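You operate a simulated robot arm through the tools that you are given. There is no shell and no other tool. Be economical: measure what you need, move in short steps, check, and stop when the job is done.

You run a simulated two-armed robot. Do the job below in one go: nothing can be reset, and whatever is moved stays where it is left.

Task
Hold the brass sleeve and screw the green screw into it tight.
Fine: first stand the sleeve on the spares shelf, at its end next to the filter door; last, stand it on the trap shelf. Set down upright: brass sleeve.

The check looks at the end state, three seconds after you hand in, the way a careful person would. Anything else that was tipped, shoved, dropped, spilled or broken makes it a failure.

Robot
Two 7-joint arms with two-finger parallel grippers on one trunk, on a base that drives. Base frame: it is fixed to the floor where the robot stands at the start and does not move with it; the origin is under the middle of the robot, x ahead of it, y to its left, z up; the surface under the hand at the start is at about z = 0.72. Units: m, degrees, N and s.
The left shoulder is at the start at [0.07, 0.134, 1.101], the right one opposite. With the tool pointing down near the work surface each hand reaches from about 0.1 to 0.64 m from the robot's upright axis, wherever it stands, measured 20 degrees to its own side. Places, roughly: sleeve port [0.5, 0, 0.8]; spares shelf [0.4, 0, 0.7]; trap shelf [0.8, 1.2, 0.4]. Payload 1.57 kg a hand.
Tool frame (each hand has its own): the origin (TCP) lies between the finger pads and is the grasp point; the fingertips stand 0.03 m ahead of it; z points along the fingers, y is the line along which they close. The gripper opens to 0.08 m. The fingers are 0.017 m wide and 0.012 m thick; the gripper's body (0.04 by 0.082 m) begins 0.08 m behind the TCP.
Orientation is that of the tool frame in the base frame, as [roll, pitch, yaw] about the fixed x, y, z axes, in that order (R = Rz(yaw) Ry(pitch) Rx(roll)). With the fingers straight down and closing along the base's y, the tool's x points along the base's -x, its y along +y and its z along -z.

Tools
- The arms move only by the tool apply_moves. It takes "left_series", "right_series" or both (then of equal length, played together; a hand with none holds still); each is a list of rows, each a list of 3 entries, a list of its own where there are three numbers: the shift along the tool's x, y, z in mm, then the turn, a rotation vector about the tool's x, y, z in degrees, then the gripper command, from -1 (fully open) to 1 (shut), values between in proportion. In form: [[[tx, ty, tz], [wx, wy, wz], fingers], ...]. A call has 1 to 20 rows; each row shifts and turns the commanded pose from where the row before left it, along the tool's axes as they then stand. Each row takes 0.2 s and may step no farther than 0.05 m and 8.6 degrees from the row before; otherwise, or with a gripper value out of range, the whole call is refused. Where a pose cannot be reached the arm comes as near as it can. A force on the tool above 40 N (or 10 N above the force at the start of the call, whichever is more), or a blocked arm, ends the call early, and 0.2 s more pass. Each finger travels about 0.153 m/s and halts on what it meets, pressing with about 22 N; the grip force reading is that of the motor and also rises with nothing between the fingers. The clock runs only during rows and for 0.2 s after the last one: add rows that do not move to give the fingers time. The reply holds the time, the measured pose of the TCP, the force on the tool along the base axes, the opening and the grip force, in the units named above and with some noise, with the torque about the TCP (base axes, N m) and any sound that the robot's microphone picked up.
- Cameras (640 x 400 px; columns grow to the right, rows downward): "scene" is now at [0.1389, 0.0106, 1.3381]; the picture's right is [0.09, -1.00, 0.00], its down [-0.62, -0.06, -0.78] and it looks along [0.78, 0.07, -0.62] (base axes); focal length 242 px, centre (320, 200). "left" rides on the left gripper at [0.072, 0.007, -0.122] in its tool frame; the picture's right is [-0.09, 1.00, 0.00], its down [-0.84, -0.08, -0.54] and it looks along [-0.54, -0.05, 0.84] (tool axes); focal length 238 px, centre (320, 200). "right" rides on the right gripper at [0.072, -0.007, -0.122] in its tool frame; the picture's right is [0.09, 1.00, 0.00], its down [-0.84, 0.08, -0.54] and it looks along [-0.54, 0.05, 0.84] (tool axes); focal length 238 px, centre (320, 200). There is no depth. A picture from a camera that has moved, and an enlarged one, comes with that camera's place and axes in the base frame and with its lens. The place of the scene camera against the robot may be out by one fixed shift of up to 0.018 m in any direction.
- get_image(camera): a new picture of that camera. No time passes.
- raise_lower(by): slides the trunk up (or, below 0, down) by that many m; the arms and the scene camera ride with it, the base frame stays. It gives what a move gives, with no picture.
- steer(legs): drives the robot by 1 to 6 legs, each [ahead, left, turn to the left] in m, m and degrees, along the robot's own axes; the way and the turn of a leg run together, so that a leg with both is an arc; at most 1.5 m and 180 degrees a leg. The arms and the cameras ride along, it lands a little off, and it stops where it bumps. It gives what a move gives.
- pan_tilt(pan, tilt): turns the head with the scene camera to pan (to the left, within 86 degrees either way) and tilt (down, from -29 to 69), counted from straight ahead of the robot. It gives what a move gives.
- close_up(camera, box): a new picture of the part [left, top, right, bottom] of that camera's present view, enlarged. No time passes.
- close_job(): hands the job in; it is judged then, once.

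Go step by step. Nothing tells you exact positions but the pictures and the camera data: compare them with the known pose of the tool, close in by small moves and look again before you grip or let go. The budget is 120 turns and 88 pictures, counting those below and the enlarged ones. Unless the task says otherwise, let go and move clear before handing in, and close with one line.

The tools are called after ">>>" by a JSON object that holds its "fn" and its "kwargs". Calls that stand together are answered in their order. apply_moves: Moves the arms, as the interface text tells. Its arguments: {"type":"object","properties":{"left_series":{"type":"array","items":{"type":"array"}},"right_series":{"type":"array","items":{"type":"array"}}},"required":[]} The other tools are called the same way: raise_lower (by) slides the trunk up or down; steer (legs) drives the base; pan_tilt (pan, tilt) turns the head that bears the scene camera; get_image (camera) takes a picture; close_up (camera, box) takes an enlarged picture of a part of a camera's view; close_job () hands the job in.

At the start:

```text
time_s: 0.0
left_eef_pos: [0.4805, 0.2447, 1.0918]
left_tool_rot: [-180.0, -0.2, -179.9]
left_wrist_force: [0.3, -0.6, 0.5]
left_wrist_torque: [0.04, 0.0, -0.01]
left_finger_gap: 0.0796
left_grip_force: 0.0
right_eef_pos: [0.4018, -0.1215, 1.1039]
right_tool_rot: [-180.0, 0.0, 180.0]
right_wrist_force: [-0.3, 0.0, -0.4]
right_wrist_torque: [-0.01, 0.04, 0.01]
right_finger_gap: 0.0799
right_grip_force: 0.0
trunk travel left (down, up): [-0.675, 0.265]
robot x, y, heading: [-0.004, 0.0028, 0.0]
head pan, tilt: [5.4, 38.6]
```

scene: 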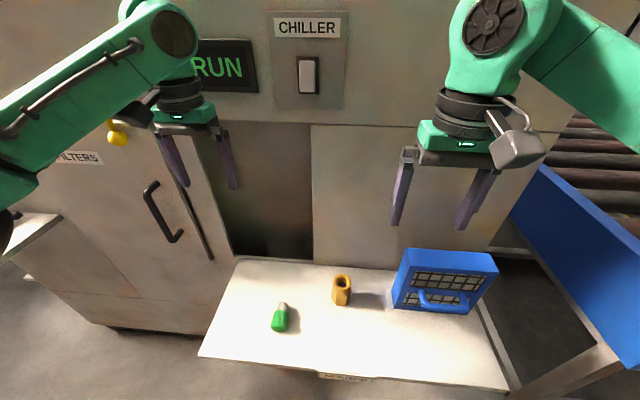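
right: 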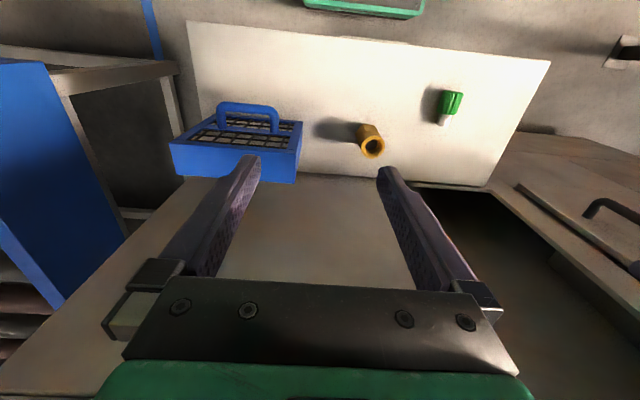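
left: 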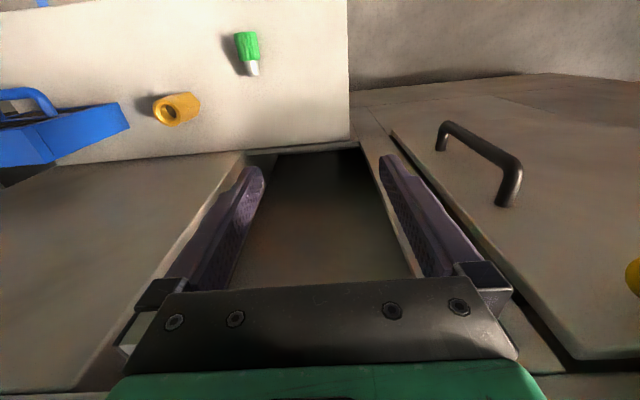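

The sleeve (brass), the green screw and a blue basket stand on the spares shelf; the filter door is to the left. I'll look closer at these parts and then toward the trap shelf.

>>> {"fn": "close_up", "kwargs": {"camera": "scene", "box": [190, 240, 420, 384]}}

>>> {"fn": "close_up", "kwargs": {"camera": "left", "box": [120, 10, 320, 135]}}

>>> {"fn": "pan_tilt", "kwargs": {"pan": 60, "tilt": 38}}

>>> {"fn": "get_image", "kwargs": {"camera": "scene"}}

```text
2.78 times, centred on (305, 312) of scene
camera zoom: at [0.1389, 0.0106, 1.3381], right [0.09, -1.0, 0.0], down [-0.62, -0.06, -0.78], along [0.78, 0.07, -0.62], focal length 673 px, centre (362, -111)
```

zoom: 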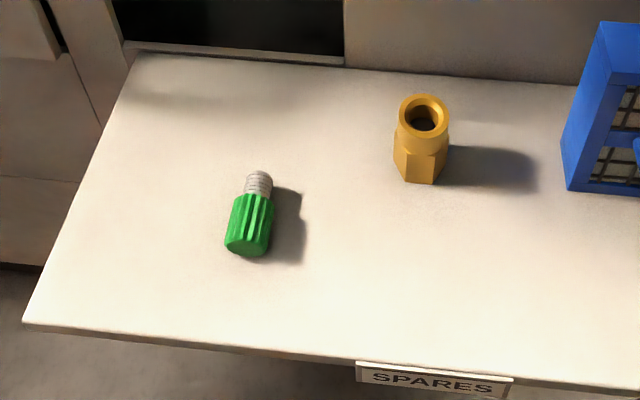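

```text
3.20 times, centred on (220, 72) of left
camera zoom: at [0.4077, 0.2515, 1.2134], right [0.09, 1.0, 0.0], down [0.84, -0.08, 0.54], along [0.54, -0.05, -0.84], focal length 763 px, centre (640, 608)
```

zoom: 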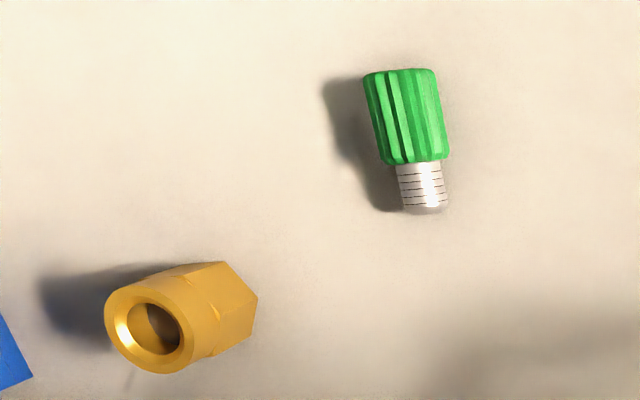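

```text
time_s: 1.2
left_eef_pos: [0.4806, 0.2447, 1.092]
left_tool_rot: [-180.0, -0.1, -179.9]
left_wrist_force: [-0.6, -0.3, -0.1]
left_wrist_torque: [0.01, 0.0, -0.03]
left_finger_gap: 0.08
left_grip_force: 0.0
right_eef_pos: [0.4019, -0.1223, 1.1049]
right_tool_rot: [-180.0, -0.1, 179.9]
right_wrist_force: [-0.2, 0.1, 0.9]
right_wrist_torque: [0.03, 0.01, 0.03]
right_finger_gap: 0.0799
right_grip_force: 0.0
trunk travel left (down, up): [-0.675, 0.265]
robot x, y, heading: [0.0008, 0.0048, 0.1]
head pan, tilt: [60.0, 38.0]
```

```text
82 pictures are left
camera scene: at [0.0966, 0.0772, 1.3389], right [0.87, -0.5, 0.0], down [-0.31, -0.53, -0.79], along [0.39, 0.68, -0.62], focal length 242 px, centre (320, 200)
```

scene: 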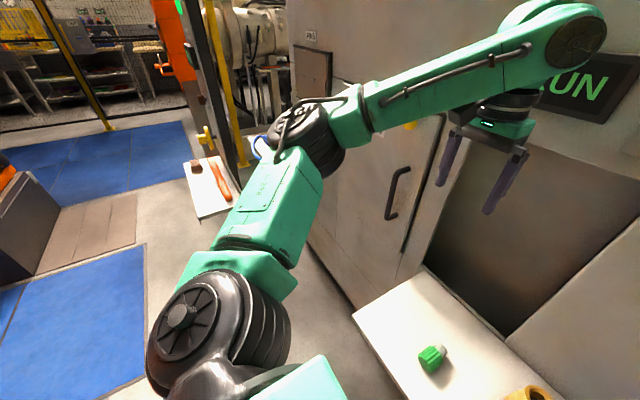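

The sleeve stands near (0.48, -0.02), top about z 0.79, and the screw lies near (0.40, 0.13) with its stud toward +x. I'll back the right hand off to the side and bring the left hand over the sleeve to measure it.

>>> {"fn": "apply_moves", "kwargs": {"left_series": [[[0, 0, 0], [0, 0, 0], -1], [[0, 0, 0], [0, 0, 0], -1], [[0, 0, 0], [0, 0, 0], -1], [[0, -50, 0], [0, 0, 0], -1], [[0, -50, 20], [0, 0, 0], -1], [[0, -50, 20], [0, 0, 0], -1], [[0, -50, 20], [0, 0, 0], -1], [[0, -50, 20], [0, 0, 0], -1], [[0, -10, 40], [0, 0, 0], -1], [[0, 0, 30], [0, 0, 0], -1], [[0, 0, 0], [0, 0, 0], -1]], "right_series": [[[0, -45, 0], [0, 0, 0], -1], [[0, -45, 0], [0, 0, 0], -1], [[0, -45, 0], [0, 0, 0], -1], [[0, -20, 0], [0, 0, 0], -1], [[0, 0, 0], [0, 0, 0], -1], [[0, 0, 0], [0, 0, 0], -1], [[0, 0, 0], [0, 0, 0], -1], [[0, 0, 0], [0, 0, 0], -1], [[0, 0, 0], [0, 0, 0], -1], [[0, 0, 0], [0, 0, 0], -1], [[0, 0, 0], [0, 0, 0], -1]]}}

>>> {"fn": "get_image", "kwargs": {"camera": "left"}}

>>> {"fn": "get_image", "kwargs": {"camera": "scene"}}

```text
refused: row 5 steps farther than a row can; nothing moved
```

```text
81 pictures are left
camera left: at [0.4077, 0.2515, 1.2134], right [0.09, 1.0, 0.0], down [0.84, -0.08, 0.54], along [0.54, -0.05, -0.84], focal length 238 px, centre (320, 200)
```

left: 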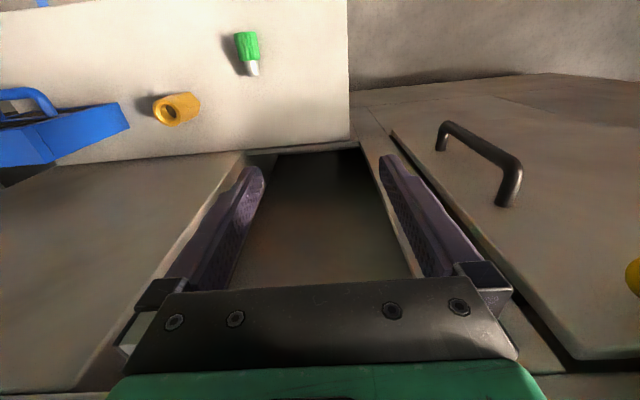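

```text
80 pictures are left
camera scene: at [0.0966, 0.0772, 1.3389], right [0.87, -0.5, 0.0], down [-0.31, -0.53, -0.79], along [0.39, 0.68, -0.62], focal length 242 px, centre (320, 200)
```

scene: 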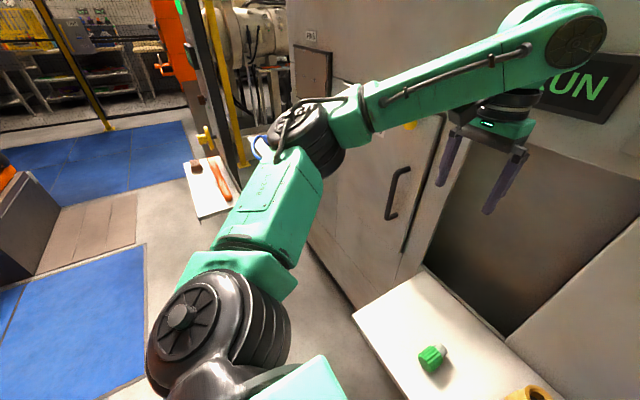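

A step was slightly too long; repeating with shorter steps.

>>> {"fn": "apply_moves", "kwargs": {"left_series": [[[0, 0, 0], [0, 0, 0], -1], [[0, 0, 0], [0, 0, 0], -1], [[0, 0, 0], [0, 0, 0], -1], [[0, -45, 0], [0, 0, 0], -1], [[0, -44, 20], [0, 0, 0], -1], [[0, -44, 20], [0, 0, 0], -1], [[0, -44, 20], [0, 0, 0], -1], [[0, -44, 20], [0, 0, 0], -1], [[0, -39, 30], [0, 0, 0], -1], [[0, 0, 40], [0, 0, 0], -1], [[0, 0, 0], [0, 0, 0], -1]], "right_series": [[[0, -45, 0], [0, 0, 0], -1], [[0, -45, 0], [0, 0, 0], -1], [[0, -45, 0], [0, 0, 0], -1], [[0, -20, 0], [0, 0, 0], -1], [[0, 0, 0], [0, 0, 0], -1], [[0, 0, 0], [0, 0, 0], -1], [[0, 0, 0], [0, 0, 0], -1], [[0, 0, 0], [0, 0, 0], -1], [[0, 0, 0], [0, 0, 0], -1], [[0, 0, 0], [0, 0, 0], -1], [[0, 0, 0], [0, 0, 0], -1]]}}

>>> {"fn": "close_up", "kwargs": {"camera": "left", "box": [220, 60, 420, 185]}}

>>> {"fn": "get_image", "kwargs": {"camera": "scene"}}

```text
time_s: 3.6
left_eef_pos: [0.4794, -0.0165, 0.9469]
left_tool_rot: [-180.0, -0.1, -179.9]
left_wrist_force: [0.3, -0.3, -0.1]
left_wrist_torque: [0.01, -0.02, 0.0]
left_finger_gap: 0.08
left_grip_force: 0.1
right_eef_pos: [0.4045, -0.2742, 1.1032]
right_tool_rot: [179.9, 0.0, 180.0]
right_wrist_force: [-0.3, -0.3, 0.1]
right_wrist_torque: [0.01, 0.0, -0.04]
right_finger_gap: 0.0799
right_grip_force: 0.0
trunk travel left (down, up): [-0.675, 0.265]
robot x, y, heading: [0.0022, -0.005, -0.0]
head pan, tilt: [60.0, 38.0]
```

```text
3.20 times, centred on (320, 122) of left
camera zoom: at [0.4072, -0.0094, 1.0672], right [0.09, 1.0, 0.0], down [0.84, -0.08, 0.54], along [0.54, -0.05, -0.84], focal length 763 px, centre (320, 448)
```

zoom: 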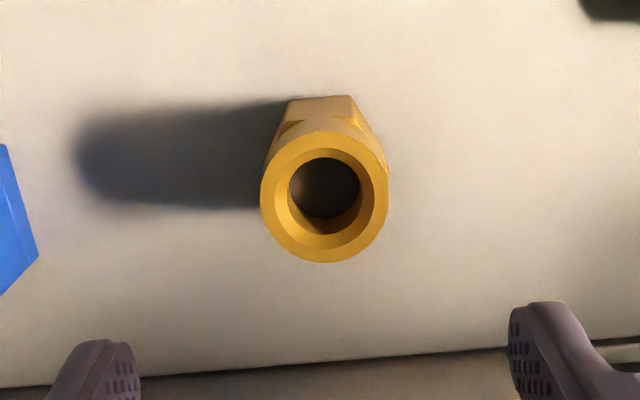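

```text
78 pictures are left
camera scene: at [0.096, 0.077, 1.339], right [0.87, -0.5, 0.0], down [-0.31, -0.53, -0.79], along [0.39, 0.68, -0.62], focal length 242 px, centre (320, 200)
```

scene: 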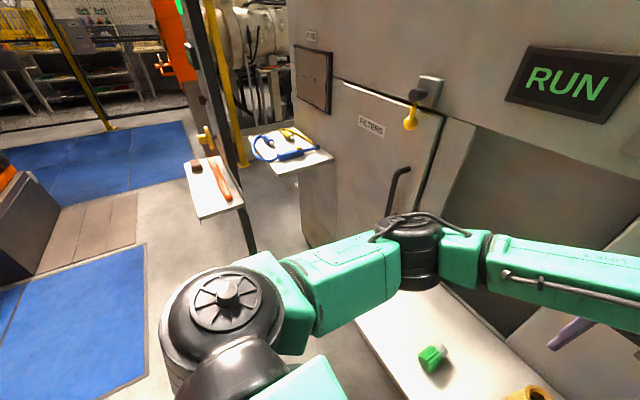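

The hose shelf to the left is likely the trap shelf (I'll check later). The sleeve is at (0.478, -0.015) with a hex flat facing the robot. Now the left hand goes tilted 45° over the screw, to grip it so that the stud can be swung down afterwards.

>>> {"fn": "apply_moves", "kwargs": {"left_series": [[[21, 37, 0], [0, 0, 0], -1], [[21, 37, 0], [0, 0, 0], -1], [[21, 37, 0], [0, 0, 0], -1], [[21, 37, 0], [0, 0, 0], -1], [[0, 0, 0], [0, -7.5, 0], -1], [[0, 0, 0], [0, -7.5, 0], -1], [[0, 0, 0], [0, -7.5, 0], -1], [[0, 0, 0], [0, -7.5, 0], -1], [[0, 0, 0], [0, -7.5, 0], -1], [[0, 0, 0], [0, -7.5, 0], -1], [[0, 0, 0], [0, 0, 0], -1]]}}

>>> {"fn": "get_image", "kwargs": {"camera": "left"}}

```text
time_s: 6.0
left_eef_pos: [0.4249, 0.1347, 0.9356]
left_tool_rot: [-179.9, 44.9, -179.8]
left_wrist_force: [0.2, 0.3, 0.4]
left_wrist_torque: [-0.02, 0.0, 0.02]
left_finger_gap: 0.0797
left_grip_force: 0.0
left hand out of reach, approached as far as the arm can: row 7, 8, 9
right_eef_pos: [0.4067, -0.2731, 1.1021]
right_tool_rot: [179.9, 0.0, -179.9]
right_wrist_force: [0.4, 0.0, 0.0]
right_wrist_torque: [-0.01, 0.0, 0.03]
right_finger_gap: 0.0799
right_grip_force: 0.1
trunk travel left (down, up): [-0.675, 0.265]
robot x, y, heading: [0.0017, -0.0001, 0.1]
head pan, tilt: [60.0, 38.0]
```

```text
77 pictures are left
camera left: at [0.287, 0.1407, 0.9696], right [0.06, 1.0, 0.06], down [0.21, -0.08, 0.97], along [0.98, -0.05, -0.21], focal length 238 px, centre (320, 200)
```

left: 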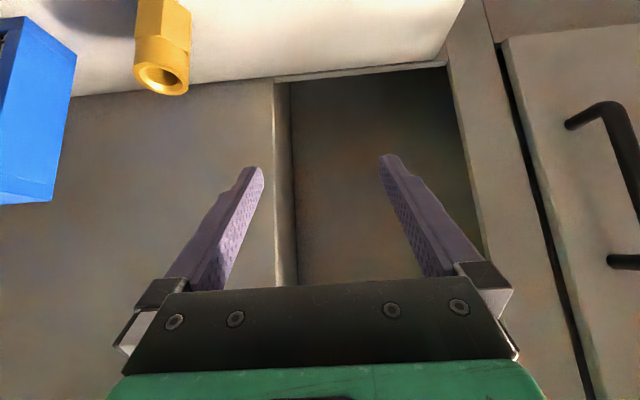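

The wrist is cramped that close, so I'll back the base 0.12 m and look again.

>>> {"fn": "steer", "kwargs": {"legs": [[-0.12, 0, 0]]}}

```text
time_s: 7.3
left_eef_pos: [0.3073, 0.1322, 0.9356]
left_tool_rot: [-179.8, 45.0, -180.0]
left_wrist_force: [0.9, 0.1, -0.1]
left_wrist_torque: [-0.02, 0.02, 0.04]
left_finger_gap: 0.08
left_grip_force: 0.1
right_eef_pos: [0.287, -0.2756, 1.1036]
right_tool_rot: [180.0, -0.3, 179.9]
right_wrist_force: [0.3, 0.0, 0.0]
right_wrist_torque: [0.01, 0.05, -0.01]
right_finger_gap: 0.0799
right_grip_force: 0.0
trunk travel left (down, up): [-0.675, 0.265]
robot x, y, heading: [-0.1198, 0.0037, -0.3]
head pan, tilt: [60.0, 38.0]
```

>>> {"fn": "apply_moves", "kwargs": {"left_series": [[[12, 0, 35], [0, 0, 0], -1], [[12, 0, 35], [0, 0, 0], -1], [[12, 0, 35], [0, 0, 0], -1], [[0, 0, 0], [0, 0, 0], -1]]}}

>>> {"fn": "get_image", "kwargs": {"camera": "left"}}

>>> {"fn": "pan_tilt", "kwargs": {"pan": 10, "tilt": 40}}

>>> {"fn": "get_image", "kwargs": {"camera": "scene"}}

```text
time_s: 8.3
left_eef_pos: [0.3578, 0.1309, 0.8329]
left_tool_rot: [-179.9, 45.0, 179.9]
left_wrist_force: [0.8, -0.8, -0.1]
left_wrist_torque: [-0.02, 0.0, -0.03]
left_finger_gap: 0.0802
left_grip_force: 0.1
right_eef_pos: [0.2869, -0.275, 1.1043]
right_tool_rot: [-180.0, 0.0, 179.9]
right_wrist_force: [0.2, -0.3, -0.2]
right_wrist_torque: [0.05, 0.02, 0.02]
right_finger_gap: 0.0801
right_grip_force: 0.0
trunk travel left (down, up): [-0.675, 0.265]
robot x, y, heading: [-0.1216, 0.0031, -0.2]
head pan, tilt: [60.0, 38.0]
```

```text
76 pictures are left
camera left: at [0.2191, 0.1383, 0.8685], right [0.07, 1.0, 0.06], down [0.21, -0.08, 0.97], along [0.98, -0.05, -0.21], focal length 238 px, centre (320, 200)
```

left: 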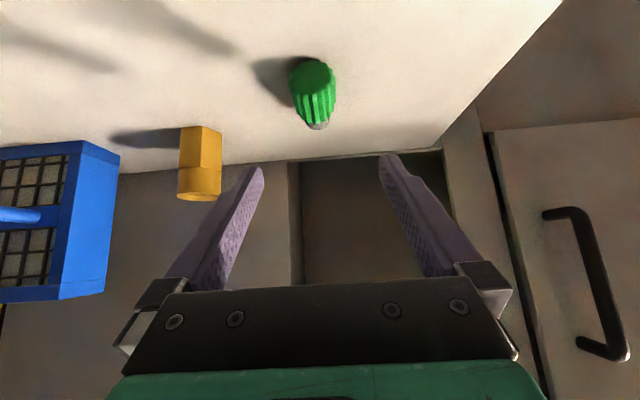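

```text
time_s: 9.4
left_eef_pos: [0.3564, 0.1327, 0.8345]
left_tool_rot: [-179.9, 44.9, -179.9]
left_wrist_force: [0.5, -0.4, -0.3]
left_wrist_torque: [-0.01, 0.0, 0.01]
left_finger_gap: 0.0799
left_grip_force: 0.1
right_eef_pos: [0.2861, -0.2747, 1.1039]
right_tool_rot: [-180.0, -0.1, 179.9]
right_wrist_force: [-0.1, 0.4, -0.1]
right_wrist_torque: [0.03, 0.0, -0.02]
right_finger_gap: 0.0802
right_grip_force: 0.0
trunk travel left (down, up): [-0.675, 0.265]
robot x, y, heading: [-0.1152, 0.0028, 0.0]
head pan, tilt: [10.0, 40.0]
```

```text
75 pictures are left
camera scene: at [0.0188, 0.0171, 1.3359], right [0.17, -0.99, 0.0], down [-0.63, -0.11, -0.77], along [0.75, 0.13, -0.64], focal length 242 px, centre (320, 200)
```

scene: 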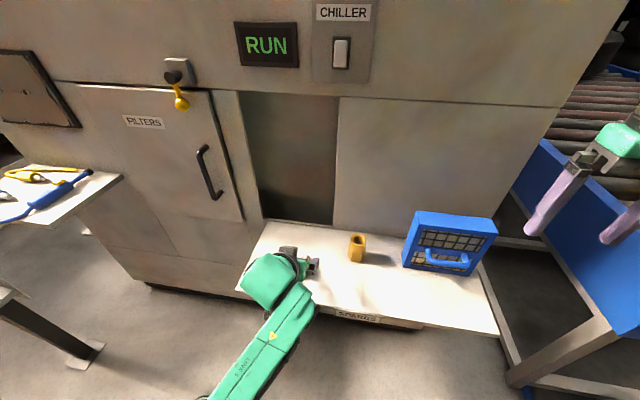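

The knob's end face is at about (0.377, 0.131, 0.737). I'll descend so the pads straddle the knob, then grip.

>>> {"fn": "apply_moves", "kwargs": {"left_series": [[[13, 0, 26], [0, 0, 0], -1], [[13, 0, 26], [0, 0, 0], -1], [[13, 0, 25], [0, 0, 0], -1], [[0, 0, 0], [0, 0, 0], -1]]}}

>>> {"fn": "get_image", "kwargs": {"camera": "left"}}

```text
time_s: 10.4
left_eef_pos: [0.3837, 0.1309, 0.7519]
left_tool_rot: [-179.9, 45.0, -179.9]
left_wrist_force: [-0.1, -0.3, -0.3]
left_wrist_torque: [0.01, -0.02, 0.01]
left_finger_gap: 0.0798
left_grip_force: 0.1
right_eef_pos: [0.2858, -0.2742, 1.1036]
right_tool_rot: [179.9, 0.0, 179.9]
right_wrist_force: [0.3, 0.5, 0.2]
right_wrist_torque: [0.0, 0.01, 0.01]
right_finger_gap: 0.0798
right_grip_force: 0.0
trunk travel left (down, up): [-0.675, 0.265]
robot x, y, heading: [-0.1178, 0.0003, 0.0]
head pan, tilt: [10.0, 40.0]
```

```text
74 pictures are left
camera left: at [0.2448, 0.1378, 0.786], right [0.07, 1.0, 0.06], down [0.21, -0.08, 0.97], along [0.98, -0.05, -0.21], focal length 238 px, centre (320, 200)
```

left: 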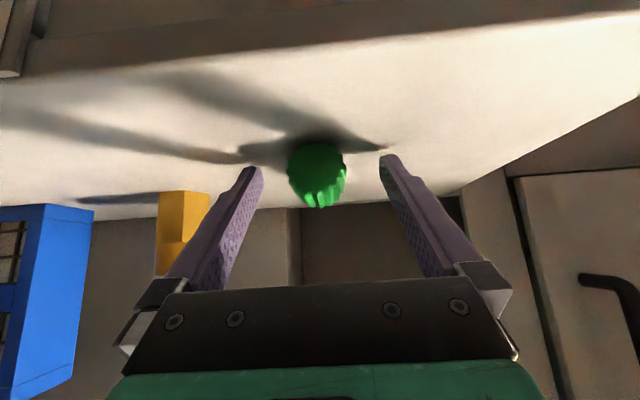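

>>> {"fn": "apply_moves", "kwargs": {"left_series": [[[0, 0, 0], [0, 0, 0], 0.1], [[0, 0, 0], [0, 0, 0], 1], [[0, 0, 0], [0, 0, 0], 1], [[0, 0, 0], [0, 0, 0], 1]]}}

>>> {"fn": "get_image", "kwargs": {"camera": "left"}}

```text
time_s: 11.4
left_eef_pos: [0.3833, 0.132, 0.7523]
left_tool_rot: [-179.9, 44.9, 179.9]
left_wrist_force: [-0.1, -0.2, 0.4]
left_wrist_torque: [-0.01, 0.01, 0.0]
left_finger_gap: 0.035
left_grip_force: 22.4
right_eef_pos: [0.2866, -0.2752, 1.1032]
right_tool_rot: [180.0, 0.1, 179.9]
right_wrist_force: [-0.5, 0.9, 0.2]
right_wrist_torque: [0.0, -0.01, 0.02]
right_finger_gap: 0.08
right_grip_force: 0.1
trunk travel left (down, up): [-0.675, 0.265]
robot x, y, heading: [-0.1176, -0.0012, -0.3]
head pan, tilt: [10.0, 40.0]
```

```text
73 pictures are left
camera left: at [0.2448, 0.1378, 0.7862], right [0.07, 1.0, 0.06], down [0.21, -0.08, 0.97], along [0.98, -0.05, -0.21], focal length 238 px, centre (320, 200)
```

left: 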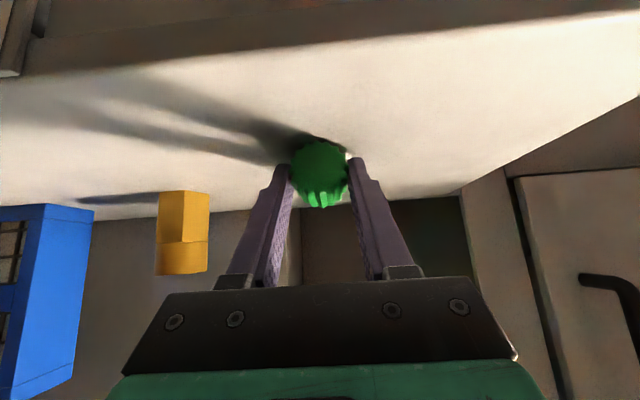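

Screw gripped (35 mm). Now I lift it, move it left and swing the stud down, while the right hand goes to a tilted pre-grasp pose by the sleeve (heading 30° so as to close on hex flats).

>>> {"fn": "apply_moves", "kwargs": {"left_series": [[[-34, 0, -34], [0, 0, 0], 1], [[-34, 0, -34], [0, 0, 0], 1], [[-34, 0, -34], [0, 0, 0], 1], [[-34, 0, -34], [0, 0, 0], 1], [[0, 42, 0], [0, 0, 0], 1], [[0, 42, 0], [0, 0, 0], 1], [[0, 42, 0], [0, 0, 0], 1], [[0, 42, 0], [0, 0, 0], 1], [[0, 0, 0], [0, 8.2, 0], 1], [[0, 0, 0], [0, 8.2, 0], 1], [[0, 0, 0], [0, 8.2, 0], 1], [[0, 0, 0], [0, 8.2, 0], 1], [[0, 0, 0], [0, 8.2, 0], 1], [[0, 0, 0], [0, 8.2, 0], 1], [[0, 0, 0], [0, 8.2, 0], 1], [[0, 0, 0], [0, 8.2, 0], 1], [[0, 0, 0], [0, 8.2, 0], 1], [[0, 0, 0], [0, 8.2, 0], 1], [[0, 0, 0], [0, 8, 0], 1]], "right_series": [[[0, 0, 0], [0, 0, 0], -1], [[0, 0, 0], [0, 0, 0], -1], [[-14, 32.5, 29], [0, 0, 0], -1], [[-14, 32.5, 29], [0, 0, 0], -1], [[-14, 32.5, 29], [0, 0, 0], -1], [[-14, 32.5, 29], [0, 0, 0], -1], [[-14, 32.5, 29], [0, 0, 0], -1], [[-14, 32.5, 29], [0, 0, 0], -1], [[0, 0, 0], [0, 0, -7.5], -1], [[0, 0, 0], [0, 0, -7.5], -1], [[0, 0, 0], [0, 0, -7.5], -1], [[0, 0, 0], [0, 0, -7.5], -1], [[0, 0, 0], [0, -7.2, 0], -1], [[0, 0, 0], [0, -7.2, 0], -1], [[0, 0, 0], [0, -7.2, 0], -1], [[0, 0, 0], [0, -7.1, 0], -1], [[0, 0, 0], [0, -7.1, 0], -1], [[0, 0, 0], [0, -7.1, 0], -1], [[0, 0, 0], [0, -7.1, 0], -1]]}}

>>> {"fn": "get_image", "kwargs": {"camera": "scene"}}

>>> {"fn": "get_image", "kwargs": {"camera": "right"}}

```text
time_s: 15.4
left_eef_pos: [0.3782, 0.2777, 0.9433]
left_tool_rot: [-179.8, -32.1, 179.6]
left_wrist_force: [0.0, -1.0, -0.8]
left_wrist_torque: [0.04, 0.0, -0.01]
left_finger_gap: 0.035
left_grip_force: 21.9
left hand out of reach, approached as far as the arm can: row 18, 19
right_eef_pos: [0.3706, -0.081, 0.9286]
right_tool_rot: [179.8, 50.1, -150.2]
right_wrist_force: [0.0, -0.3, -0.9]
right_wrist_torque: [-0.03, 0.02, 0.03]
right_finger_gap: 0.0799
right_grip_force: 0.1
trunk travel left (down, up): [-0.675, 0.265]
robot x, y, heading: [-0.1193, -0.0014, 0.1]
head pan, tilt: [10.0, 40.0]
```

```text
72 pictures are left
camera scene: at [0.0189, 0.015, 1.336], right [0.17, -0.99, 0.0], down [-0.63, -0.11, -0.77], along [0.75, 0.13, -0.64], focal length 242 px, centre (320, 200)
```

scene: 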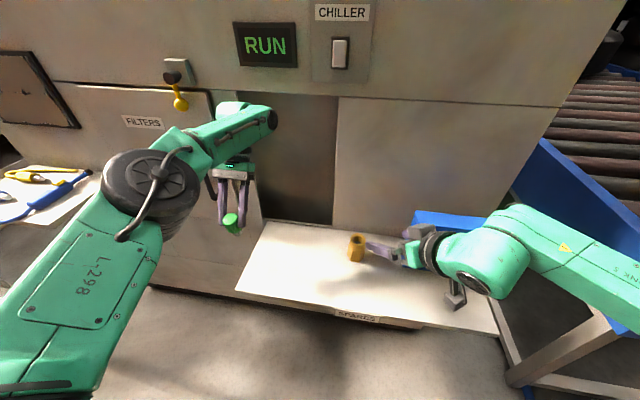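

```text
71 pictures are left
camera right: at [0.2532, -0.1568, 0.9522], right [-0.55, 0.83, -0.07], down [0.07, 0.13, 0.99], along [0.83, 0.54, -0.12], focal length 238 px, centre (320, 200)
```

right: 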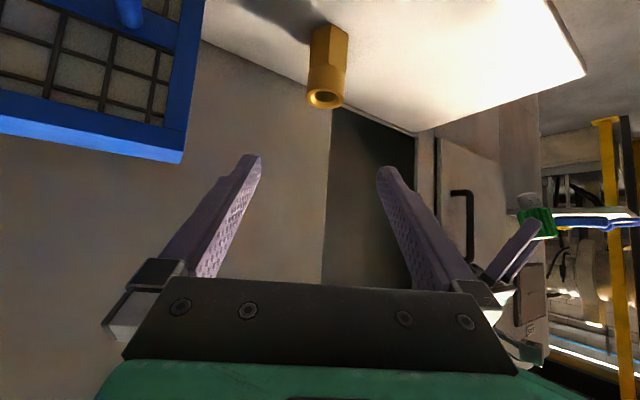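

The left swing got to 77°, the rest can come later. The right hand goes on to the pre-grasp point.

>>> {"fn": "apply_moves", "kwargs": {"right_series": [[[17, 1.2, 36], [0, 0, 0], -1], [[17, 1.2, 36], [0, 0, 0], -1], [[17, 1.2, 36], [0, 0, 0], -1], [[0, 0, 0], [0, 0, 0], -1]]}}

>>> {"fn": "get_image", "kwargs": {"camera": "right"}}

>>> {"fn": "close_up", "kwargs": {"camera": "scene", "box": [180, 150, 460, 325]}}

```text
time_s: 16.4
left_eef_pos: [0.3781, 0.28, 0.9428]
left_tool_rot: [-179.7, -32.2, 179.6]
left_wrist_force: [0.4, -0.2, -0.7]
left_wrist_torque: [-0.02, 0.02, 0.0]
left_finger_gap: 0.0349
left_grip_force: 22.2
right_eef_pos: [0.4098, -0.0547, 0.8195]
right_tool_rot: [180.0, 50.0, -150.0]
right_wrist_force: [-0.3, -0.9, -0.2]
right_wrist_torque: [-0.03, 0.02, -0.01]
right_finger_gap: 0.08
right_grip_force: 0.1
trunk travel left (down, up): [-0.675, 0.265]
robot x, y, heading: [-0.1186, 0.0005, -0.4]
head pan, tilt: [10.0, 40.0]
```

```text
70 pictures are left
camera right: at [0.2922, -0.1298, 0.8426], right [-0.55, 0.83, -0.07], down [0.07, 0.13, 0.99], along [0.83, 0.54, -0.13], focal length 238 px, centre (320, 200)
```

right: 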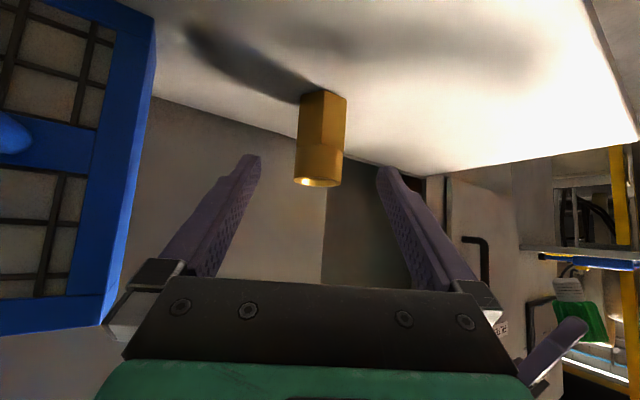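

```text
2.29 times, centred on (320, 238) of scene
camera zoom: at [0.0186, 0.0167, 1.336], right [0.17, -0.99, 0.0], down [-0.63, -0.11, -0.77], along [0.75, 0.13, -0.64], focal length 554 px, centre (320, 114)
```

zoom: 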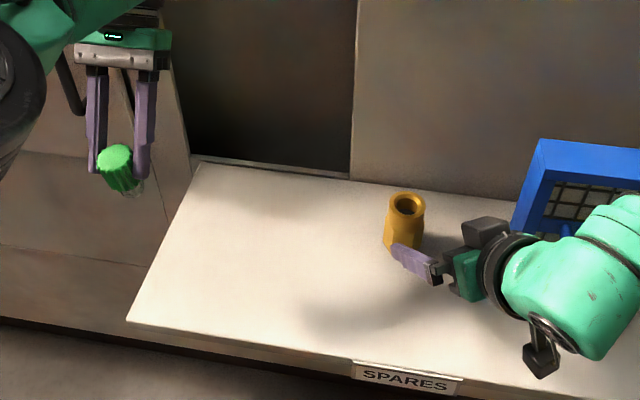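

Aligned with the sleeve; advancing along the fingers.

>>> {"fn": "apply_moves", "kwargs": {"right_series": [[[-1, 0.5, 33.5], [0, 0, 0], -1], [[-1, 0.5, 33.5], [0, 0, 0], -1], [[-1, 0.5, 33.5], [0, 0, 0], -1], [[0, 0, 0], [0, 0, 0], -1]]}}

>>> {"fn": "get_image", "kwargs": {"camera": "right"}}

```text
time_s: 17.4
left_eef_pos: [0.3771, 0.2803, 0.9424]
left_tool_rot: [-179.7, -32.2, 179.5]
left_wrist_force: [-0.3, -1.1, -0.8]
left_wrist_torque: [-0.01, -0.01, 0.04]
left_finger_gap: 0.0352
left_grip_force: 22.8
right_eef_pos: [0.4796, -0.013, 0.7561]
right_tool_rot: [-180.0, 49.9, -150.1]
right_wrist_force: [-0.1, -0.5, -0.5]
right_wrist_torque: [0.01, 0.0, -0.01]
right_finger_gap: 0.08
right_grip_force: 0.1
trunk travel left (down, up): [-0.675, 0.265]
robot x, y, heading: [-0.1187, 0.0019, -0.1]
head pan, tilt: [10.0, 40.0]
```

```text
68 pictures are left
camera right: at [0.3621, -0.0877, 0.7795], right [-0.55, 0.83, -0.07], down [0.07, 0.13, 0.99], along [0.83, 0.54, -0.13], focal length 238 px, centre (320, 200)
```

right: 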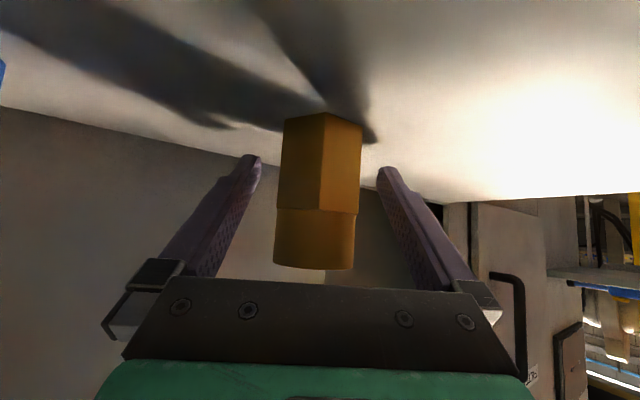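

The hex edge faces the hand, flats parallel to the pads; closing.

>>> {"fn": "apply_moves", "kwargs": {"right_series": [[[0, 0, 0], [0, 0, 0], 0], [[0, 0, 0], [0, 0, 0], 1], [[0, 0, 0], [0, 0, 0], 1], [[0, 0, 0], [0, 0, 0], 1]]}}

>>> {"fn": "get_image", "kwargs": {"camera": "right"}}

```text
time_s: 18.4
left_eef_pos: [0.3781, 0.2792, 0.9431]
left_tool_rot: [-179.7, -32.2, 179.5]
left_wrist_force: [-0.2, 0.4, -0.4]
left_wrist_torque: [-0.02, 0.0, 0.03]
left_finger_gap: 0.0352
left_grip_force: 21.7
right_eef_pos: [0.4803, -0.0116, 0.756]
right_tool_rot: [179.9, 50.0, -150.2]
right_wrist_force: [1.9, 0.3, 2.1]
right_wrist_torque: [0.02, 0.0, -0.02]
right_finger_gap: 0.0437
right_grip_force: 21.8
trunk travel left (down, up): [-0.675, 0.265]
robot x, y, heading: [-0.1197, 0.0014, -0.4]
head pan, tilt: [10.0, 40.0]
```

```text
67 pictures are left
camera right: at [0.3623, -0.0876, 0.7796], right [-0.55, 0.83, -0.07], down [0.07, 0.13, 0.99], along [0.83, 0.54, -0.13], focal length 238 px, centre (320, 200)
```

right: 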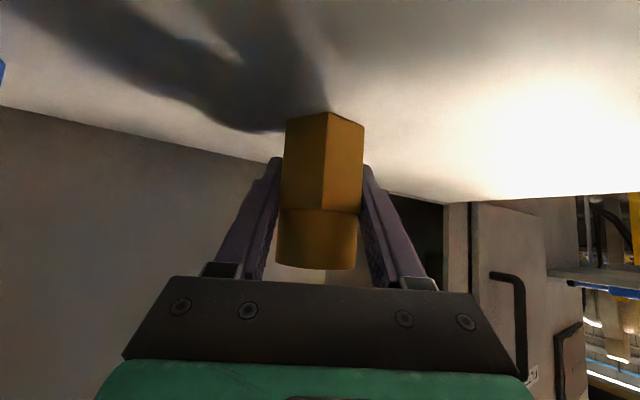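

Sleeve held (43.7 mm). I lift it 4 cm and carry it to the filter-door end at about (0.42, 0.235), raising the left hand out of the way first.

>>> {"fn": "apply_moves", "kwargs": {"left_series": [[[17.7, 10, -28], [0, 0, 0], 1], [[17.7, 10, -28], [0, 0, 0], 1], [[17.7, 10, -28], [0, 0, 0], 1], [[0, 0, 0], [0, 0, 0], 1], [[0, 0, 0], [0, 0, 0], 1], [[0, 0, 0], [0, 0, 0], 1], [[0, 0, 0], [0, 0, 0], 1], [[0, 0, 0], [0, 0, 0], 1], [[0, 0, 0], [0, 0, 0], 1], [[0, 0, 0], [0, 0, 0], 1], [[0, 0, 0], [0, 0, 0], 1]], "right_series": [[[-15.3, 0, -12.8], [0, 0, 0], 1], [[-15.3, 0, -12.8], [0, 0, 0], 1], [[0, 0, 0], [0, 0, 0], 1], [[-6.6, 34.8, 7.8], [0, 0, 0], 1], [[-6.6, 34.8, 7.8], [0, 0, 0], 1], [[-6.6, 34.8, 7.8], [0, 0, 0], 1], [[-6.6, 34.8, 7.8], [0, 0, 0], 1], [[-6.6, 34.8, 7.8], [0, 0, 0], 1], [[-6.6, 34.8, 7.8], [0, 0, 0], 1], [[-6.6, 34.8, 7.8], [0, 0, 0], 1], [[0, 0, 0], [0, 0, 0], 1]]}}

>>> {"fn": "get_image", "kwargs": {"camera": "scene"}}

>>> {"fn": "get_image", "kwargs": {"camera": "right"}}

```text
time_s: 20.9
left_eef_pos: [0.3762, 0.2822, 0.9523]
left_tool_rot: [-179.8, -32.1, 179.6]
left_wrist_force: [-0.7, -0.1, -0.6]
left_wrist_torque: [0.02, -0.03, -0.01]
left_finger_gap: 0.0352
left_grip_force: 22.6
left hand out of reach, approached as far as the arm can: row 1, 2, 3
right_eef_pos: [0.4211, 0.2333, 0.7988]
right_tool_rot: [179.8, 49.9, -150.2]
right_wrist_force: [-0.1, 0.4, -1.1]
right_wrist_torque: [-0.02, 0.0, -0.01]
right_finger_gap: 0.0438
right_grip_force: 22.6
trunk travel left (down, up): [-0.675, 0.265]
robot x, y, heading: [-0.115, -0.0046, -0.2]
head pan, tilt: [10.0, 40.0]
```

```text
66 pictures are left
camera scene: at [0.0198, 0.0161, 1.3358], right [0.17, -0.99, 0.0], down [-0.63, -0.11, -0.77], along [0.75, 0.13, -0.64], focal length 242 px, centre (320, 200)
```

scene: 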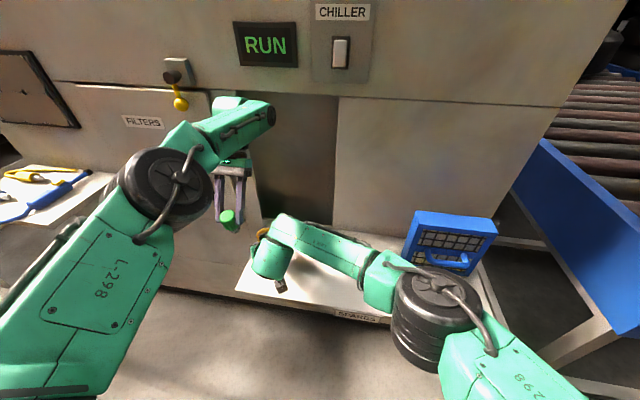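

```text
65 pictures are left
camera right: at [0.3024, 0.1584, 0.8214], right [-0.55, 0.83, -0.07], down [0.07, 0.13, 0.99], along [0.83, 0.54, -0.13], focal length 238 px, centre (320, 200)
```

right: 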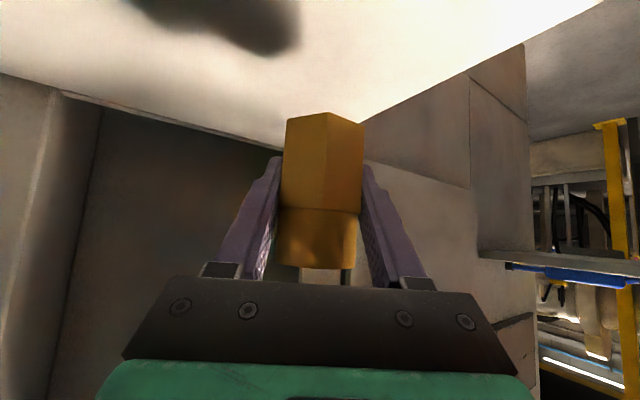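

Sleeve is over the end of the shelf; lowering until it touches.

>>> {"fn": "apply_moves", "kwargs": {"right_series": [[[15.3, 0, 12.8], [0, 0, 0], 1], [[13.0, 0, 10.9], [0, 0, 0], 1], [[0.8, 0, 0.65], [0, 0, 0], 1], [[0.8, 0, 0.65], [0, 0, 0], 1], [[0.8, 0, 0.65], [0, 0, 0], 1], [[0.8, 0, 0.65], [0, 0, 0], 1], [[0, 0, 0], [0, 0, 0], 1]]}}

>>> {"fn": "get_image", "kwargs": {"camera": "right"}}

```text
time_s: 22.4
left_eef_pos: [0.377, 0.2828, 0.9517]
left_tool_rot: [-179.7, -32.1, 179.6]
left_wrist_force: [-0.1, 0.1, -0.7]
left_wrist_torque: [-0.04, -0.03, 0.01]
left_finger_gap: 0.035
left_grip_force: 22.3
right_eef_pos: [0.4213, 0.2347, 0.7562]
right_tool_rot: [179.9, 49.9, -150.2]
right_wrist_force: [-0.1, 0.0, -1.1]
right_wrist_torque: [0.0, 0.0, 0.0]
right_finger_gap: 0.0439
right_grip_force: 21.6
trunk travel left (down, up): [-0.675, 0.265]
robot x, y, heading: [-0.1214, 0.0004, -0.2]
head pan, tilt: [10.0, 40.0]
```

```text
64 pictures are left
camera right: at [0.3033, 0.1599, 0.7805], right [-0.55, 0.83, -0.07], down [0.07, 0.13, 0.99], along [0.83, 0.54, -0.13], focal length 238 px, centre (320, 200)
```

right: 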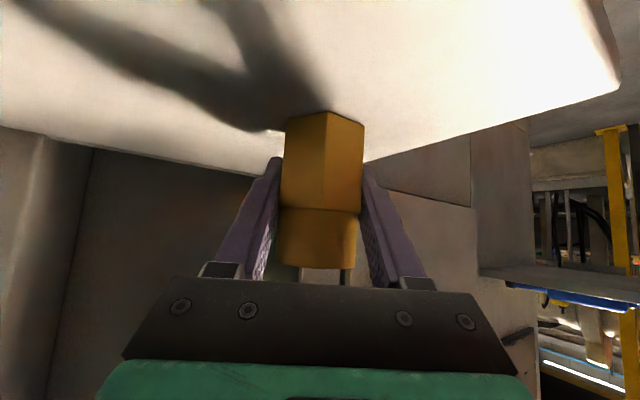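

>>> {"fn": "apply_moves", "kwargs": {"right_series": [[[0.8, 0, 0.65], [0, 0, 0], 1], [[0.8, 0, 0.65], [0, 0, 0], 1], [[0, 0, 0], [0, 0, 0], 1]]}}

```text
time_s: 23.2
left_eef_pos: [0.3757, 0.2841, 0.9543]
left_tool_rot: [-179.7, -32.1, 179.7]
left_wrist_force: [0.1, -0.6, -0.7]
left_wrist_torque: [0.0, -0.03, 0.0]
left_finger_gap: 0.0351
left_grip_force: 21.7
right_eef_pos: [0.4219, 0.2347, 0.7563]
right_tool_rot: [-180.0, 50.0, -150.1]
right_wrist_force: [0.1, -0.2, 1.2]
right_wrist_torque: [0.01, -0.13, 0.02]
right_finger_gap: 0.0437
right_grip_force: 22.1
trunk travel left (down, up): [-0.675, 0.265]
robot x, y, heading: [-0.1189, -0.002, -0.0]
head pan, tilt: [10.0, 40.0]
```

It stands on the shelf now (contact felt). I'll open so it stands freely for a moment, then grip it again to hold it for screwing.

>>> {"fn": "apply_moves", "kwargs": {"right_series": [[[0, 0, 0], [0, 0, 0], -0.2], [[0, 0, 0], [0, 0, 0], -0.2], [[0, 0, 0], [0, 0, 0], -0.2], [[0, 0, 0], [0, 0, 0], -0.2], [[0, 0, 0], [0, 0, 0], -0.2]]}}

>>> {"fn": "get_image", "kwargs": {"camera": "right"}}

```text
time_s: 24.4
left_eef_pos: [0.3761, 0.284, 0.9529]
left_tool_rot: [-179.6, -32.1, 179.7]
left_wrist_force: [0.0, -0.2, -0.1]
left_wrist_torque: [-0.03, -0.03, 0.01]
left_finger_gap: 0.0353
left_grip_force: 21.8
right_eef_pos: [0.4219, 0.2339, 0.7561]
right_tool_rot: [180.0, 50.1, -150.2]
right_wrist_force: [0.1, 0.0, -0.1]
right_wrist_torque: [0.02, 0.02, 0.0]
right_finger_gap: 0.0481
right_grip_force: 0.0
trunk travel left (down, up): [-0.675, 0.265]
robot x, y, heading: [-0.1174, -0.0025, -0.1]
head pan, tilt: [10.0, 40.0]
```

```text
63 pictures are left
camera right: at [0.3029, 0.1593, 0.779], right [-0.55, 0.83, -0.07], down [0.07, 0.13, 0.99], along [0.83, 0.54, -0.13], focal length 238 px, centre (320, 200)
```

right: 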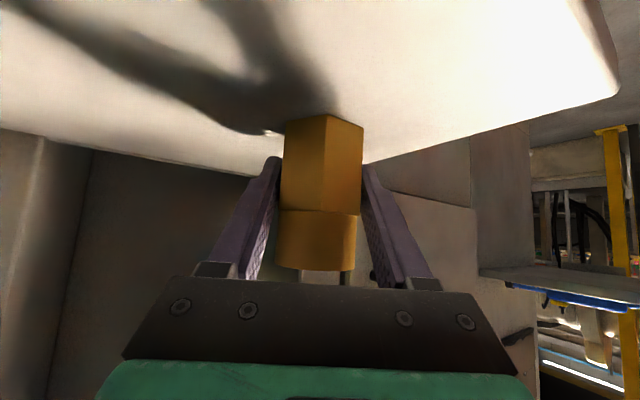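

Freestanding and upright. Now I re-grip it with the right hand and yaw the left hand toward the left side, then finish turning the stud down.

>>> {"fn": "apply_moves", "kwargs": {"left_series": [[[0, 0, 0], [0, 0, 0], 1], [[0, 0, 0], [4.24, 0, -6.78], 1], [[0, 0, 0], [4.24, 0, -6.78], 1], [[0, 0, 0], [4.24, 0, -6.78], 1], [[0, 0, 0], [4.24, 0, -6.78], 1], [[0, 0, 0], [4.24, 0, -6.78], 1], [[0, 0, 0], [4.24, 0, -6.78], 1], [[0, 0, 0], [0, 6.5, 0], 1], [[0, 0, 0], [0, 6.5, 0], 1], [[0, 0, 0], [0, 0, 0], 1]], "right_series": [[[0, 0, 0], [0, 0, 0], 1], [[0, 0, 0], [0, 0, 0], 1], [[0, 0, 0], [0, 0, 0], 1], [[0, 0, 0], [0, 0, 0], 1], [[0, 0, 0], [0, 0, 0], 1], [[0, 0, 0], [0, 0, 0], 1], [[0, 0, 0], [0, 0, 0], 1], [[0, 0, 0], [0, 0, 0], 1], [[0, 0, 0], [0, 0, 0], 1], [[0, 0, 0], [0, 0, 0], 1]]}}

>>> {"fn": "get_image", "kwargs": {"camera": "scene"}}

```text
time_s: 26.6
left_eef_pos: [0.3789, 0.2825, 0.9552]
left_tool_rot: [-179.6, -35.2, -136.5]
left_wrist_force: [0.1, 1.3, -0.5]
left_wrist_torque: [0.03, -0.03, 0.0]
left_finger_gap: 0.0352
left_grip_force: 21.3
left hand out of reach, approached as far as the arm can: row 2, 8, 9
right_eef_pos: [0.4214, 0.2345, 0.755]
right_tool_rot: [179.9, 49.9, -150.2]
right_wrist_force: [-0.3, -0.3, 0.6]
right_wrist_torque: [0.01, 0.02, 0.0]
right_finger_gap: 0.0437
right_grip_force: 22.2
trunk travel left (down, up): [-0.675, 0.265]
robot x, y, heading: [-0.1215, 0.0008, -0.1]
head pan, tilt: [10.0, 40.0]
```

```text
62 pictures are left
camera scene: at [0.0195, 0.0173, 1.3358], right [0.17, -0.99, 0.0], down [-0.63, -0.11, -0.77], along [0.75, 0.13, -0.64], focal length 242 px, centre (320, 200)
```

scene: 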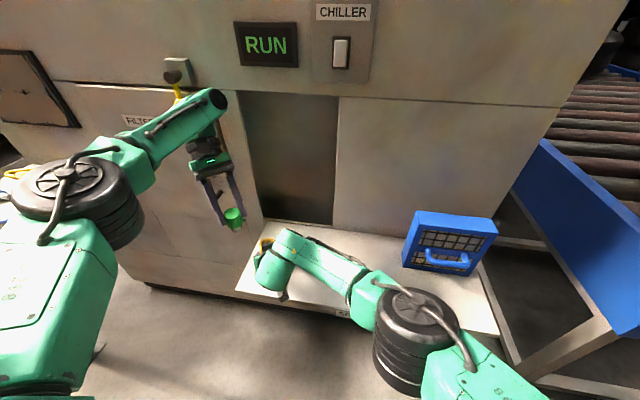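

>>> {"fn": "apply_moves", "kwargs": {"left_series": [[[0, 0, 0], [4.6, 0, -6.54], 1], [[0, 0, 0], [4.6, 0, -6.54], 1], [[0, 0, 0], [4.6, 0, -6.54], 1], [[0, 0, 0], [4.6, 0, -6.54], 1], [[0, 0, 0], [4.6, 0, -6.54], 1], [[0, 0, 0], [4.6, 0, -6.54], 1], [[0, 0, 0], [0, 5, 0], 1], [[0, 0, 0], [0, 5, 0], 1], [[0, 0, 0], [0, 0, 0], 1]]}}

>>> {"fn": "close_up", "kwargs": {"camera": "scene", "box": [150, 130, 342, 250]}}

```text
time_s: 28.6
left_eef_pos: [0.3785, 0.2821, 0.9569]
left_tool_rot: [-179.6, -45.6, -88.5]
left_wrist_force: [0.0, 0.3, -1.0]
left_wrist_torque: [-0.01, -0.03, -0.02]
left_finger_gap: 0.0351
left_grip_force: 22.2
right_eef_pos: [0.4211, 0.2348, 0.7557]
right_tool_rot: [179.9, 49.9, -150.2]
right_wrist_force: [0.2, 0.5, -0.7]
right_wrist_torque: [0.0, 0.02, 0.0]
right_finger_gap: 0.0437
right_grip_force: 21.8
trunk travel left (down, up): [-0.675, 0.265]
robot x, y, heading: [-0.1183, -0.0007, 0.1]
head pan, tilt: [10.0, 40.0]
```

```text
3.33 times, centred on (246, 190) of scene
camera zoom: at [0.0193, 0.0172, 1.3359], right [0.17, -0.99, 0.0], down [-0.63, -0.11, -0.77], along [0.75, 0.13, -0.64], focal length 808 px, centre (567, 233)
```

zoom: 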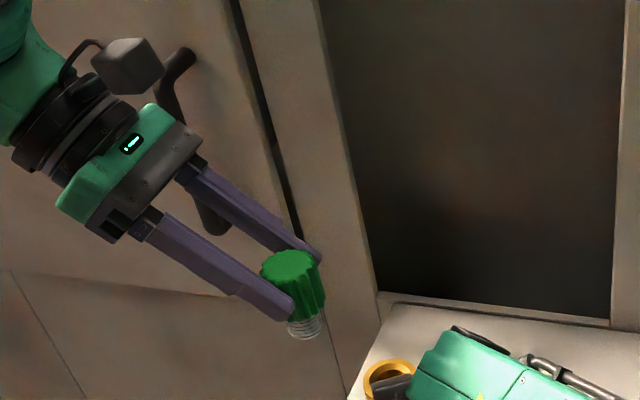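

Stud points straight down. I estimate the screw axis 15 mm to the -y side of the left TCP and its tip 54 mm below; moving it above the sleeve's bore with some clearance, then checking.

>>> {"fn": "apply_moves", "kwargs": {"left_series": [[[-10, -13.5, 26.3], [0, 0, 0], 1], [[-10, -13.5, 26.3], [0, 0, 0], 1], [[-10, -13.5, 26.3], [0, 0, 0], 1], [[0, 0, 0], [0, 0, 0], 1]]}}

>>> {"fn": "close_up", "kwargs": {"camera": "scene", "box": [190, 180, 350, 280]}}

>>> {"fn": "get_image", "kwargs": {"camera": "right"}}

>>> {"fn": "get_image", "kwargs": {"camera": "left"}}

```text
time_s: 29.6
left_eef_pos: [0.4167, 0.2498, 0.8775]
left_tool_rot: [-179.6, -45.5, -88.6]
left_wrist_force: [-0.1, 0.0, -0.7]
left_wrist_torque: [0.01, 0.01, 0.01]
left_finger_gap: 0.035
left_grip_force: 22.5
right_eef_pos: [0.4208, 0.2348, 0.7564]
right_tool_rot: [180.0, 50.1, -150.1]
right_wrist_force: [0.0, -0.3, -0.1]
right_wrist_torque: [-0.01, 0.02, -0.01]
right_finger_gap: 0.0435
right_grip_force: 21.4
trunk travel left (down, up): [-0.675, 0.265]
robot x, y, heading: [-0.1173, 0.0034, -0.1]
head pan, tilt: [10.0, 40.0]
```

```text
4.00 times, centred on (270, 230) of scene
camera zoom: at [0.019, 0.0176, 1.3359], right [0.17, -0.99, 0.0], down [-0.63, -0.11, -0.77], along [0.75, 0.13, -0.64], focal length 969 px, centre (520, 80)
```

zoom: 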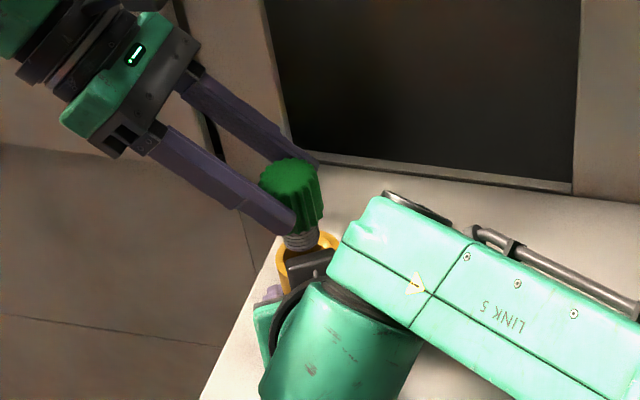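

```text
59 pictures are left
camera right: at [0.303, 0.1597, 0.7791], right [-0.55, 0.83, -0.07], down [0.07, 0.13, 0.99], along [0.83, 0.54, -0.13], focal length 238 px, centre (320, 200)
```

right: 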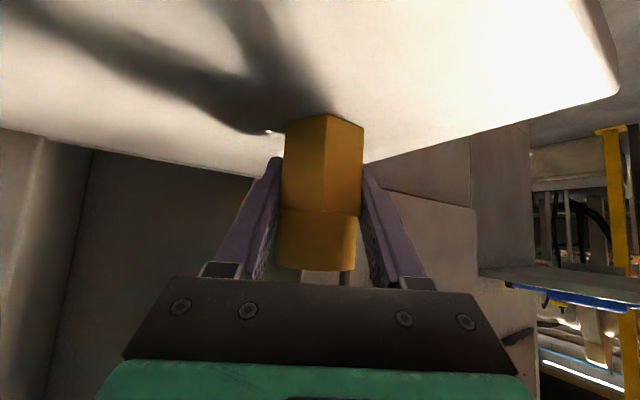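

```text
58 pictures are left
camera left: at [0.4082, 0.286, 1.0131], right [-1.0, 0.04, -0.07], down [0.05, 0.98, -0.22], along [0.06, -0.22, -0.97], focal length 238 px, centre (320, 200)
```

left: 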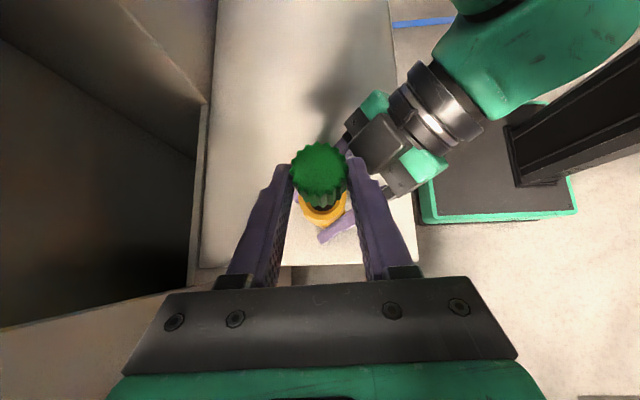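

>>> {"fn": "close_up", "kwargs": {"camera": "left", "box": [256, 130, 400, 220]}}

>>> {"fn": "close_up", "kwargs": {"camera": "scene", "box": [240, 210, 296, 245]}}

```text
4.44 times, centred on (328, 175) of left
camera zoom: at [0.4082, 0.286, 1.0131], right [-1.0, 0.04, -0.07], down [0.05, 0.98, -0.22], along [0.06, -0.22, -0.97], focal length 1059 px, centre (284, 311)
```

zoom: 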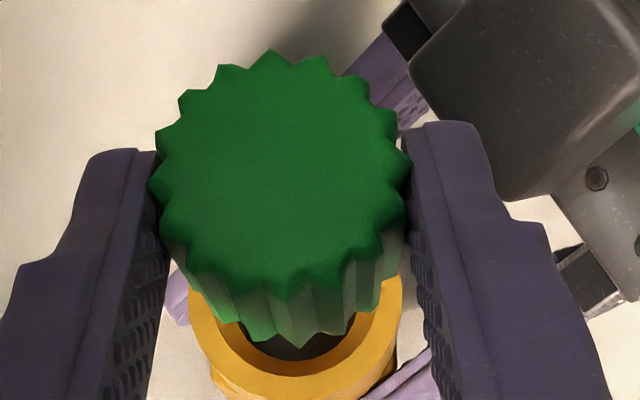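

```text
11.43 times, centred on (268, 228) of scene
camera zoom: at [0.019, 0.0176, 1.3359], right [0.17, -0.99, 0.0], down [-0.63, -0.11, -0.77], along [0.75, 0.13, -0.64], focal length 2769 px, centre (914, -114)
```

zoom: 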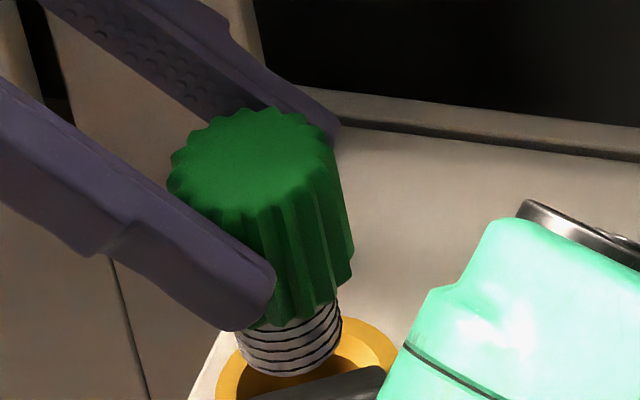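

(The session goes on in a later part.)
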